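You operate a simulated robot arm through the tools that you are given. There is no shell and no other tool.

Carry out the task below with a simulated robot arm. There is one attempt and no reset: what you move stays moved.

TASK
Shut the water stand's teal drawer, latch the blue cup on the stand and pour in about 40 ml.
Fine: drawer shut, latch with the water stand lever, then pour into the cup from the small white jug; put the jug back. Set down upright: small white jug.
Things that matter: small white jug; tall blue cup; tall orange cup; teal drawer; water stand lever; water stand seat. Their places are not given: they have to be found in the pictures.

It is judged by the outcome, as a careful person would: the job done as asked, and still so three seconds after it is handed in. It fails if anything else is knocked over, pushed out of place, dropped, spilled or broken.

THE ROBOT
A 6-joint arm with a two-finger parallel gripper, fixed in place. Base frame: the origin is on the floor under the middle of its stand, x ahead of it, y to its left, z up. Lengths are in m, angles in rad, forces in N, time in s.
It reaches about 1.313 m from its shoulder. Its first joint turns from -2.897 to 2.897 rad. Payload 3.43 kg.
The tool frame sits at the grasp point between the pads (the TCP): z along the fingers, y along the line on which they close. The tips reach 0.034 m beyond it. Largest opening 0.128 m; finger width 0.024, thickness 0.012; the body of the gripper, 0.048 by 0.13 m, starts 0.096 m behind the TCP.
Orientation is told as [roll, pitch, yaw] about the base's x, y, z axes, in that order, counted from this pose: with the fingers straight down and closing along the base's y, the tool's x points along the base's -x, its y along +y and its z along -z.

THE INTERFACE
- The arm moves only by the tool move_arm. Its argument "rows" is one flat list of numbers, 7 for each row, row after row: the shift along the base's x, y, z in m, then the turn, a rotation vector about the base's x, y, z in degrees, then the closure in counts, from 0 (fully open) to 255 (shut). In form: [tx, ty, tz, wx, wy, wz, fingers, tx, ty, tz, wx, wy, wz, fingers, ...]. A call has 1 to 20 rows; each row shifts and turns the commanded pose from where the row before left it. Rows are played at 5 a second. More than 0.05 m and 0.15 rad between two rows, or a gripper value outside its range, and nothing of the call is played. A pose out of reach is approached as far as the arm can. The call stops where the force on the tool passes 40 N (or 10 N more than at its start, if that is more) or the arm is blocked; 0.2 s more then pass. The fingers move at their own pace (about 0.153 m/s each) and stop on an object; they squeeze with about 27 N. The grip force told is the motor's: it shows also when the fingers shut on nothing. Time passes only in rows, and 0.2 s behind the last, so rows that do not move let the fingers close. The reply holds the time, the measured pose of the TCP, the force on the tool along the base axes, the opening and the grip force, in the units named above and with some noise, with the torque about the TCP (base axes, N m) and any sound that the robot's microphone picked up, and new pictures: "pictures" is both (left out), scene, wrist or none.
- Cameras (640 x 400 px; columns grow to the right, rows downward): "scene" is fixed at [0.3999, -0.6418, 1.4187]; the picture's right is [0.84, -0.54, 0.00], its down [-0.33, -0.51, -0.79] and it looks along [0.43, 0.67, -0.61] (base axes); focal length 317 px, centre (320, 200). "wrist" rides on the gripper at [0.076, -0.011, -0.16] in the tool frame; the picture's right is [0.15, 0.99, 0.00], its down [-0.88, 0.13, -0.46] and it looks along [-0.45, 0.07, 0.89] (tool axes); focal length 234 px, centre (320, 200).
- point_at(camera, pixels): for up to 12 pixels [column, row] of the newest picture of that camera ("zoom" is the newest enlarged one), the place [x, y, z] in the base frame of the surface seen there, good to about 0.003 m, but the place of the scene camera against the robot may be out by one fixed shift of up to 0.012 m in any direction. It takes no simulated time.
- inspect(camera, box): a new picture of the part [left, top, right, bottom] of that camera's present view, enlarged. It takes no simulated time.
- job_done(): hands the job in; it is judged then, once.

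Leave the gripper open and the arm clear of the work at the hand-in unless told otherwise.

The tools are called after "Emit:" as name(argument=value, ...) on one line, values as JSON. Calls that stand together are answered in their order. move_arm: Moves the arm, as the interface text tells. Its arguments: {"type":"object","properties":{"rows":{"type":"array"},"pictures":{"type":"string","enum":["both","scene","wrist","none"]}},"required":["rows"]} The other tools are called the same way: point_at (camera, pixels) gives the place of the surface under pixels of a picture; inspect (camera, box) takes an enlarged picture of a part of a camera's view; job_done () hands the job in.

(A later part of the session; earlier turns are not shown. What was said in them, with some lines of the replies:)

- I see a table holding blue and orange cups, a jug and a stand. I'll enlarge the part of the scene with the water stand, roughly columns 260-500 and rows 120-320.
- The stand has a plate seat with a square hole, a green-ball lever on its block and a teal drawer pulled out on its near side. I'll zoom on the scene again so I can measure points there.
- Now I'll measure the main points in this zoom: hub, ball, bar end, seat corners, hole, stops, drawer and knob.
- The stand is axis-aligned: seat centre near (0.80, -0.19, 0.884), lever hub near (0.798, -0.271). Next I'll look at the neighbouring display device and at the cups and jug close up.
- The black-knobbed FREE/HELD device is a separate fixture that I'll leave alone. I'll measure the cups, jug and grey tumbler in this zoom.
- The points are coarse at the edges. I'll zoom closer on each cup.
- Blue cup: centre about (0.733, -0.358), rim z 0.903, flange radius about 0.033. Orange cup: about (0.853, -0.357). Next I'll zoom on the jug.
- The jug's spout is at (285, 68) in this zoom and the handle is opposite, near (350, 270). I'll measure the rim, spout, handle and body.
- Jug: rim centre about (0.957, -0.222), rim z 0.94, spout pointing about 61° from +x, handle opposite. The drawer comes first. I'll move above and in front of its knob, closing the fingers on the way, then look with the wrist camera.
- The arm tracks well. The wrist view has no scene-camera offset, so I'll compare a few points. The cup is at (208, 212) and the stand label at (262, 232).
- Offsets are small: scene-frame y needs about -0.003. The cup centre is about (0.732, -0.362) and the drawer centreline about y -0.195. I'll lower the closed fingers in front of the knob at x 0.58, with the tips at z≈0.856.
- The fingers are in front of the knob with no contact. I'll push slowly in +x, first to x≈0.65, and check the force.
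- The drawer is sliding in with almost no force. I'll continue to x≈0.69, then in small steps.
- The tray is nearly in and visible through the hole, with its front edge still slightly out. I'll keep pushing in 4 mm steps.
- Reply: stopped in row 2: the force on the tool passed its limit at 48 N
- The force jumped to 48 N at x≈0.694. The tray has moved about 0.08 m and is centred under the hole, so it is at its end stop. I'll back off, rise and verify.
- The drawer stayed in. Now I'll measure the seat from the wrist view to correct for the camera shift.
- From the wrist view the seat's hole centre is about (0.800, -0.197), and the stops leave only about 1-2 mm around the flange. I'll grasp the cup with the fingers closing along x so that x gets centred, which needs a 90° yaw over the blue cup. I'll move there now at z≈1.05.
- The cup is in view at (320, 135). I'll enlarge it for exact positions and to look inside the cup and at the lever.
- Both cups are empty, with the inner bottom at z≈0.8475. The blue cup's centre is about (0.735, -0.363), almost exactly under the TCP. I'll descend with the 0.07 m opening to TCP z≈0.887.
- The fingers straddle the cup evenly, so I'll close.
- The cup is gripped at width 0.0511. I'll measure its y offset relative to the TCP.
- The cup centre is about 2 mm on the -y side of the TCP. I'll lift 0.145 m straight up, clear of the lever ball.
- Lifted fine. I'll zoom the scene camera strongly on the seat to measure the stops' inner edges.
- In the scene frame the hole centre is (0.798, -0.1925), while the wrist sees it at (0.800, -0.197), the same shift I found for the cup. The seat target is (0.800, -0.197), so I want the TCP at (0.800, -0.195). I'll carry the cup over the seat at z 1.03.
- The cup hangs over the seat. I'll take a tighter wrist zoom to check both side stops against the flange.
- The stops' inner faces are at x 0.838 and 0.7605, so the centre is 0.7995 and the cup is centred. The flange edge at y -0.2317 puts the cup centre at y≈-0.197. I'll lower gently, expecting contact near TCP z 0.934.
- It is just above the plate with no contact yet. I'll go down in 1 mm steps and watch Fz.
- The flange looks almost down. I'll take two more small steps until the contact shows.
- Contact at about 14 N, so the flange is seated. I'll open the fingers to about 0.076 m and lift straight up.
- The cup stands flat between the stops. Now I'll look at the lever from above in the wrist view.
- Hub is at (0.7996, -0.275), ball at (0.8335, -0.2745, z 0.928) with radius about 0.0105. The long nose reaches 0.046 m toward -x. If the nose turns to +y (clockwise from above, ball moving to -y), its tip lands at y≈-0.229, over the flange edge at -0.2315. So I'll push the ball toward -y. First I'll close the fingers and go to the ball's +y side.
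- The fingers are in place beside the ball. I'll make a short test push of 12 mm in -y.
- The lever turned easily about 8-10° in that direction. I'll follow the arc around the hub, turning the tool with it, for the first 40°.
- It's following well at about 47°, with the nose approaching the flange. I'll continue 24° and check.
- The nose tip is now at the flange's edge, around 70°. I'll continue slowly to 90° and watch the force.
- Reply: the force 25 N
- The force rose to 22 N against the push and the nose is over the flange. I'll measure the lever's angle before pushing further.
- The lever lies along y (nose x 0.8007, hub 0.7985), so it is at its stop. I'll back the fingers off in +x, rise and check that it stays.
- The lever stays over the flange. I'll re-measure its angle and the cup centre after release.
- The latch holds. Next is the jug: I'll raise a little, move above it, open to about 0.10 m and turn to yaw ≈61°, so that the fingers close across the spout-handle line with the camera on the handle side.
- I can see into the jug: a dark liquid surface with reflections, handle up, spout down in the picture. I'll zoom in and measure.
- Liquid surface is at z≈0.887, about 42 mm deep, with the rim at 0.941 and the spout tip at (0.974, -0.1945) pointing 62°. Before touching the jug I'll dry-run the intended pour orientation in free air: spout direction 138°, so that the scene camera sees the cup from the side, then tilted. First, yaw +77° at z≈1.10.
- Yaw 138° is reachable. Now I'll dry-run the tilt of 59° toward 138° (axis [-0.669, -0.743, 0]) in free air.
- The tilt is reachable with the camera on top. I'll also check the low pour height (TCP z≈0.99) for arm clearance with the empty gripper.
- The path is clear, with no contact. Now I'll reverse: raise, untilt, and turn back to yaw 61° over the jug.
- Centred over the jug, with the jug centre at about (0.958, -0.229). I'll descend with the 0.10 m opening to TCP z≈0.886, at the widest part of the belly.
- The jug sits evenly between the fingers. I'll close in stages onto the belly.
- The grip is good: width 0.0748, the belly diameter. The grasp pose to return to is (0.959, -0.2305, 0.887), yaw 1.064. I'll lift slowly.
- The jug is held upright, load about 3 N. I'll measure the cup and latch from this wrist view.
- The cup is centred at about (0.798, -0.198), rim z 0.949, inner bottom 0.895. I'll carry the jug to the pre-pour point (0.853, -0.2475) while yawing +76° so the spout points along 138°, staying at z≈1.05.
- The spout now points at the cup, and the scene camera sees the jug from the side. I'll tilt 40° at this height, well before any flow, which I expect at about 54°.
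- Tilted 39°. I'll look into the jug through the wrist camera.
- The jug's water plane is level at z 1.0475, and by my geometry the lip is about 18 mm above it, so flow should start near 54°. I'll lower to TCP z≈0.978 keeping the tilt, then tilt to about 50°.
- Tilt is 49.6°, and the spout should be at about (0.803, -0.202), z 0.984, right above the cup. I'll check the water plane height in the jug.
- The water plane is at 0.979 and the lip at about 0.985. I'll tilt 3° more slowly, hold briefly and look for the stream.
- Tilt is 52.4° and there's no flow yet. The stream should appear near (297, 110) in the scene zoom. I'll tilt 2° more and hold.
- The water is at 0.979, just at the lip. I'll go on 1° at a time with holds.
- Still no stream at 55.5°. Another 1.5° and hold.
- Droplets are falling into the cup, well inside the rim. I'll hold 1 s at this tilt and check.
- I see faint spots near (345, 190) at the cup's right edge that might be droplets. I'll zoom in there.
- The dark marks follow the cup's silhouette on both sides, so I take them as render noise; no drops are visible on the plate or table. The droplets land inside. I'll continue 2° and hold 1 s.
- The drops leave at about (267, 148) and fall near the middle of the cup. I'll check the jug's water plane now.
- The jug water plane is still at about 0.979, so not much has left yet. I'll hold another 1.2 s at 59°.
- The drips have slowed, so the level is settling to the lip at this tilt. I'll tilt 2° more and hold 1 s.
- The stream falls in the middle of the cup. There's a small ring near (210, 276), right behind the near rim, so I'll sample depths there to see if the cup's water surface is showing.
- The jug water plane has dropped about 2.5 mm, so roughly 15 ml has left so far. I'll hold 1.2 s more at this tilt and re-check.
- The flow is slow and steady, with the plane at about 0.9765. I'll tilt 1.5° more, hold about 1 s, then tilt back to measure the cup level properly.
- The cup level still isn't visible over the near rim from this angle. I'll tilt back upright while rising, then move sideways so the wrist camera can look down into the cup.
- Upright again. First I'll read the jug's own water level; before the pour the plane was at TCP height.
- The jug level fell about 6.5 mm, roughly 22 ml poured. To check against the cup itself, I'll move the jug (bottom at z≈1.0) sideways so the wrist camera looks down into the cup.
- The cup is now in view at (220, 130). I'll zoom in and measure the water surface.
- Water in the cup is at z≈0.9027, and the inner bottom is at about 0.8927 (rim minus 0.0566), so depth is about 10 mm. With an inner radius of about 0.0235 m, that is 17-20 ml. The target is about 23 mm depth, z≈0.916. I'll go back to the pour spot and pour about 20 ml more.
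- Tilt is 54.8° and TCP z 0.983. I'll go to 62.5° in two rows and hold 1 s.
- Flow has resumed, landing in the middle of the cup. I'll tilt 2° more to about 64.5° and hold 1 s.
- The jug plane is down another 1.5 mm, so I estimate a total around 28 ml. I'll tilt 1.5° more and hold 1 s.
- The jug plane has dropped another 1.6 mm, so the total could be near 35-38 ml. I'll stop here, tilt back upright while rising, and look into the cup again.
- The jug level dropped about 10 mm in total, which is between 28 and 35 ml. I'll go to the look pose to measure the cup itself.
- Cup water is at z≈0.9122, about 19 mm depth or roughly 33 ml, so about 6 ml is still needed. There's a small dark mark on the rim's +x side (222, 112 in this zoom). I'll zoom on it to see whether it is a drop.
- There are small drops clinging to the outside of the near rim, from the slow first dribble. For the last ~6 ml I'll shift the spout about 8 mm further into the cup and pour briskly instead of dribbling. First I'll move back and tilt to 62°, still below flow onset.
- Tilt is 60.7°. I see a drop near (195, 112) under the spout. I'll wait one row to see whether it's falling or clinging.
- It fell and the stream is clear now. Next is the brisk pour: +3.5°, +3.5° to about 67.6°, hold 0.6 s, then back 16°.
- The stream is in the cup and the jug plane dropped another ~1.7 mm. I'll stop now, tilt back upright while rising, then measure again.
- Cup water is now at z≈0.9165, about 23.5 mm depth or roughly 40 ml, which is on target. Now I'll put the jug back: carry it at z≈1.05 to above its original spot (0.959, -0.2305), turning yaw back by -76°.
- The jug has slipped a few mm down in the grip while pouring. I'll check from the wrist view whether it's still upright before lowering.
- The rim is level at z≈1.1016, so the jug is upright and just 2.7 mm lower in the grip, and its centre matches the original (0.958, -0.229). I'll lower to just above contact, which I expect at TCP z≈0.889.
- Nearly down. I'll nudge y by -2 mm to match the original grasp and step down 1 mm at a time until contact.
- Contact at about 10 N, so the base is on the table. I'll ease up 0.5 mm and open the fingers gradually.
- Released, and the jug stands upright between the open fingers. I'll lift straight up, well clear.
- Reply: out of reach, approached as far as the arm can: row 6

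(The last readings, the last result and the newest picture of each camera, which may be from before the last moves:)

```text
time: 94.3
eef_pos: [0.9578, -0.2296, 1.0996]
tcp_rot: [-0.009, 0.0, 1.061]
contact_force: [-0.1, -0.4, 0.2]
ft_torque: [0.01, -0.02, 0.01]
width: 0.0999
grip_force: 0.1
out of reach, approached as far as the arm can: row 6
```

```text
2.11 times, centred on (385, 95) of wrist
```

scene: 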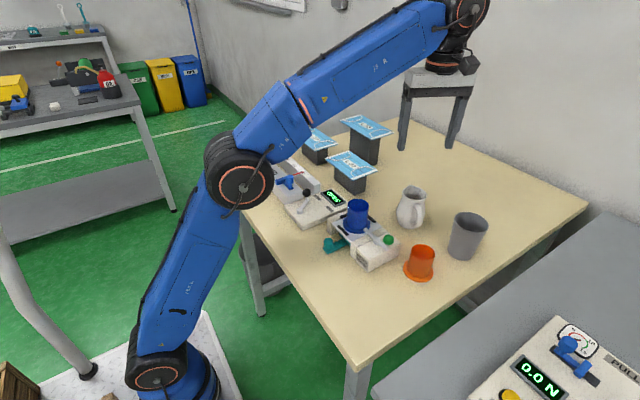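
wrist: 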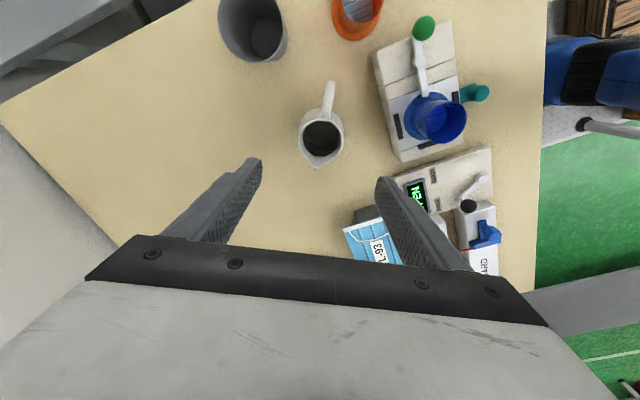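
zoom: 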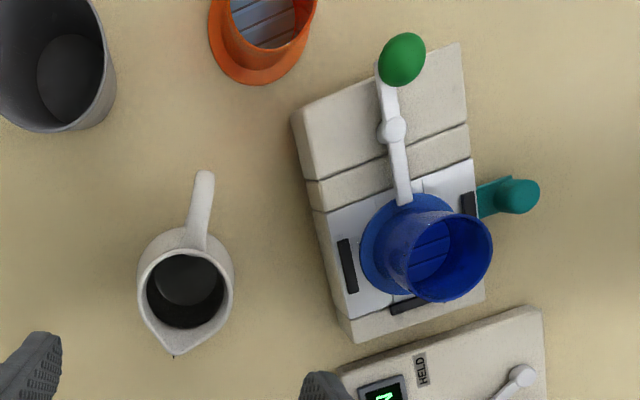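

Everything stands as intended. I'll check closely around the stand for stray drops, and recheck the jug and lever.

Emit:
inspect(camera="wrist", box=[375, 70, 475, 170])

Emit:
point_at(camera="zoom", pixels=[[330, 190], [345, 210], [320, 170], [350, 180], [335, 215]])

Emit:
inspect(camera="scene", box=[345, 195, 395, 240])

Emit:
inspect(camera="wrist", box=[285, 75, 355, 175])

```text
4.00 times, centred on (425, 120) of wrist
```

zoom: 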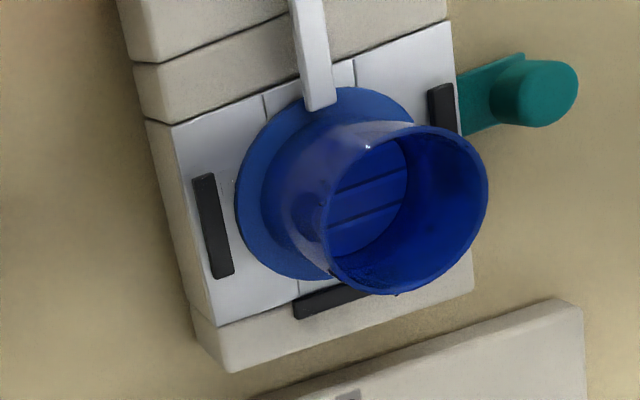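

```text
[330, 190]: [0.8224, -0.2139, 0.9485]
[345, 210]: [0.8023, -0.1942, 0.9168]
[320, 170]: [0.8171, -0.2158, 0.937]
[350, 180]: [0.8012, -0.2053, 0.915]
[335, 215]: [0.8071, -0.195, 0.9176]
```

```text
8.89 times, centred on (370, 218) of scene
```

zoom: 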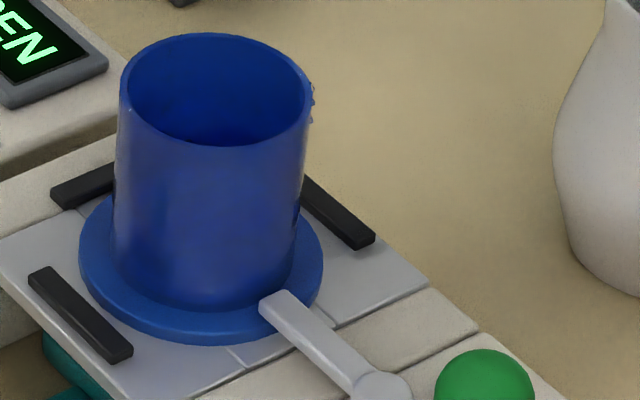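

```text
4.00 times, centred on (320, 125) of wrist
```

zoom: 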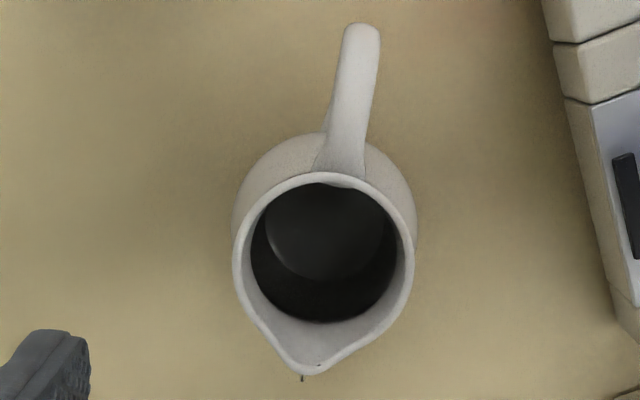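

No puddles on the plate or table, the cup water is still at 0.9165, the lever is over the flange and the jug is back upright. I'll retreat the arm up and back toward its start, opening the gripper fully.

Emit:
move_arm(rows=[-0.02, -0.006, 0, 0, 0, -3, 56, -0.033, -0.0125, 0.003, 0, 0, -5, 56, -0.033, -0.0125, 0.004, 0, 0, -5, 56, -0.033, -0.0125, 0.004, 0, 0, -5, 56, -0.033, -0.0125, 0.004, 0, 0, -5, 56, -0.033, -0.0125, 0.006, 0, 0, -5, 56, -0.033, -0.0125, 0.006, 0, 0, -5, 56, -0.033, -0.0125, 0.006, 0, 0, -5, 0, -0.033, -0.0125, 0.006, 0, 0, -5, 0, -0.033, -0.0125, 0.006, 0, 0, -5, 0, -0.033, -0.0125, 0.006, 0, 0, -5, 0, -0.033, -0.0125, 0.006, 0, 0, -5, 0, -0.033, -0.0125, 0.006, 0, 0, -3, 0, -0.02, -0.01, 0.004, 0, 0, 0, 0, 0, 0, 0, 0, 0, 0, 0])

Emit:
inspect(camera="scene", box=[320, 170, 460, 280])

```text
time: 97.5
eef_pos: [0.5189, -0.3947, 1.1679]
tcp_rot: [-0.004, 0.001, -0.004]
contact_force: [0.5, 0.6, 0.7]
ft_torque: [0.01, 0.02, 0.02]
width: 0.1279
grip_force: 0.1
```

scene: 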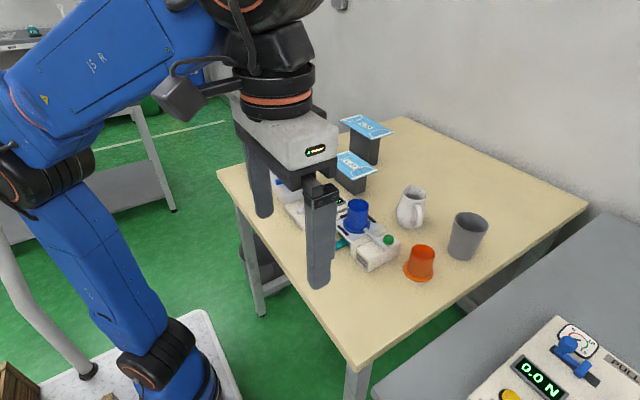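
wrist: 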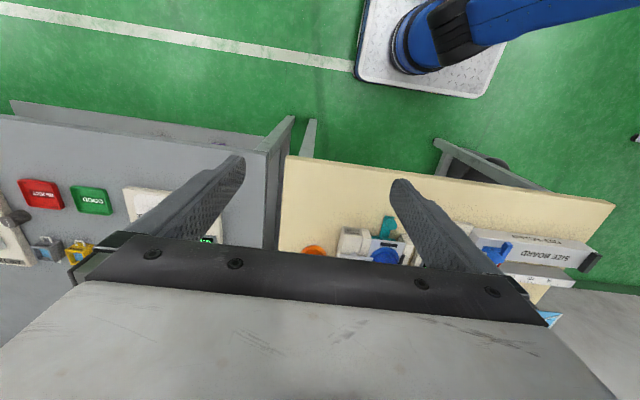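

```text
3.64 times, centred on (390, 225) of scene
```

zoom: 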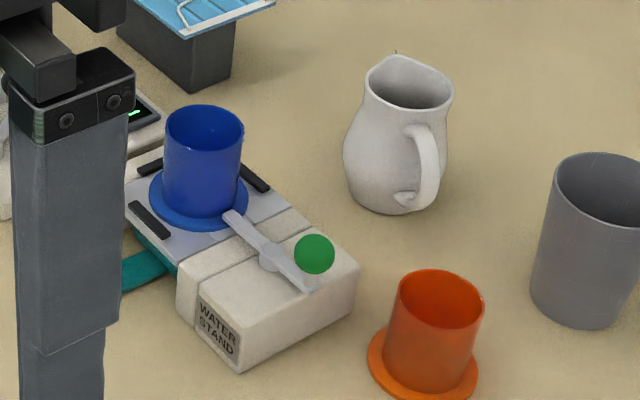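

The drawer is shut against its stop, and the blue cup is latched on the seat with about 40 ml in it. The jug stands upright in its original place, and the orange cup and other items are untouched. The gripper is open and clear of the work, so I'm handing the job in.

Emit:
job_done()

```text
The job is handed in.
```

The job is handed in: the teal drawer is shut, the blue cup is latched on the stand, and it holds about 40 ml. I don't have the judge's result.

- **Drawer:** I pushed it in until it hit its end stop. The tray now sits under the hole in the seat.
- **Latch:** the cup sits between the seat's stops. The green-ball lever is turned fully over, with its nose over the cup's flange.
- **Pour:** I measured about 23.5 mm of water in the cup. That works out to between 38 and 41 ml, given the uncertainty in the cup's inside size.
- **Jug:** it is back upright where it started.
- **Spill:** a few drops from the slow start of the pour ended up on the outside of the cup's rim. I saw no water on the stand or the table.

I didn't touch the orange cup or anything else on the table. The gripper is open and clear of the work.
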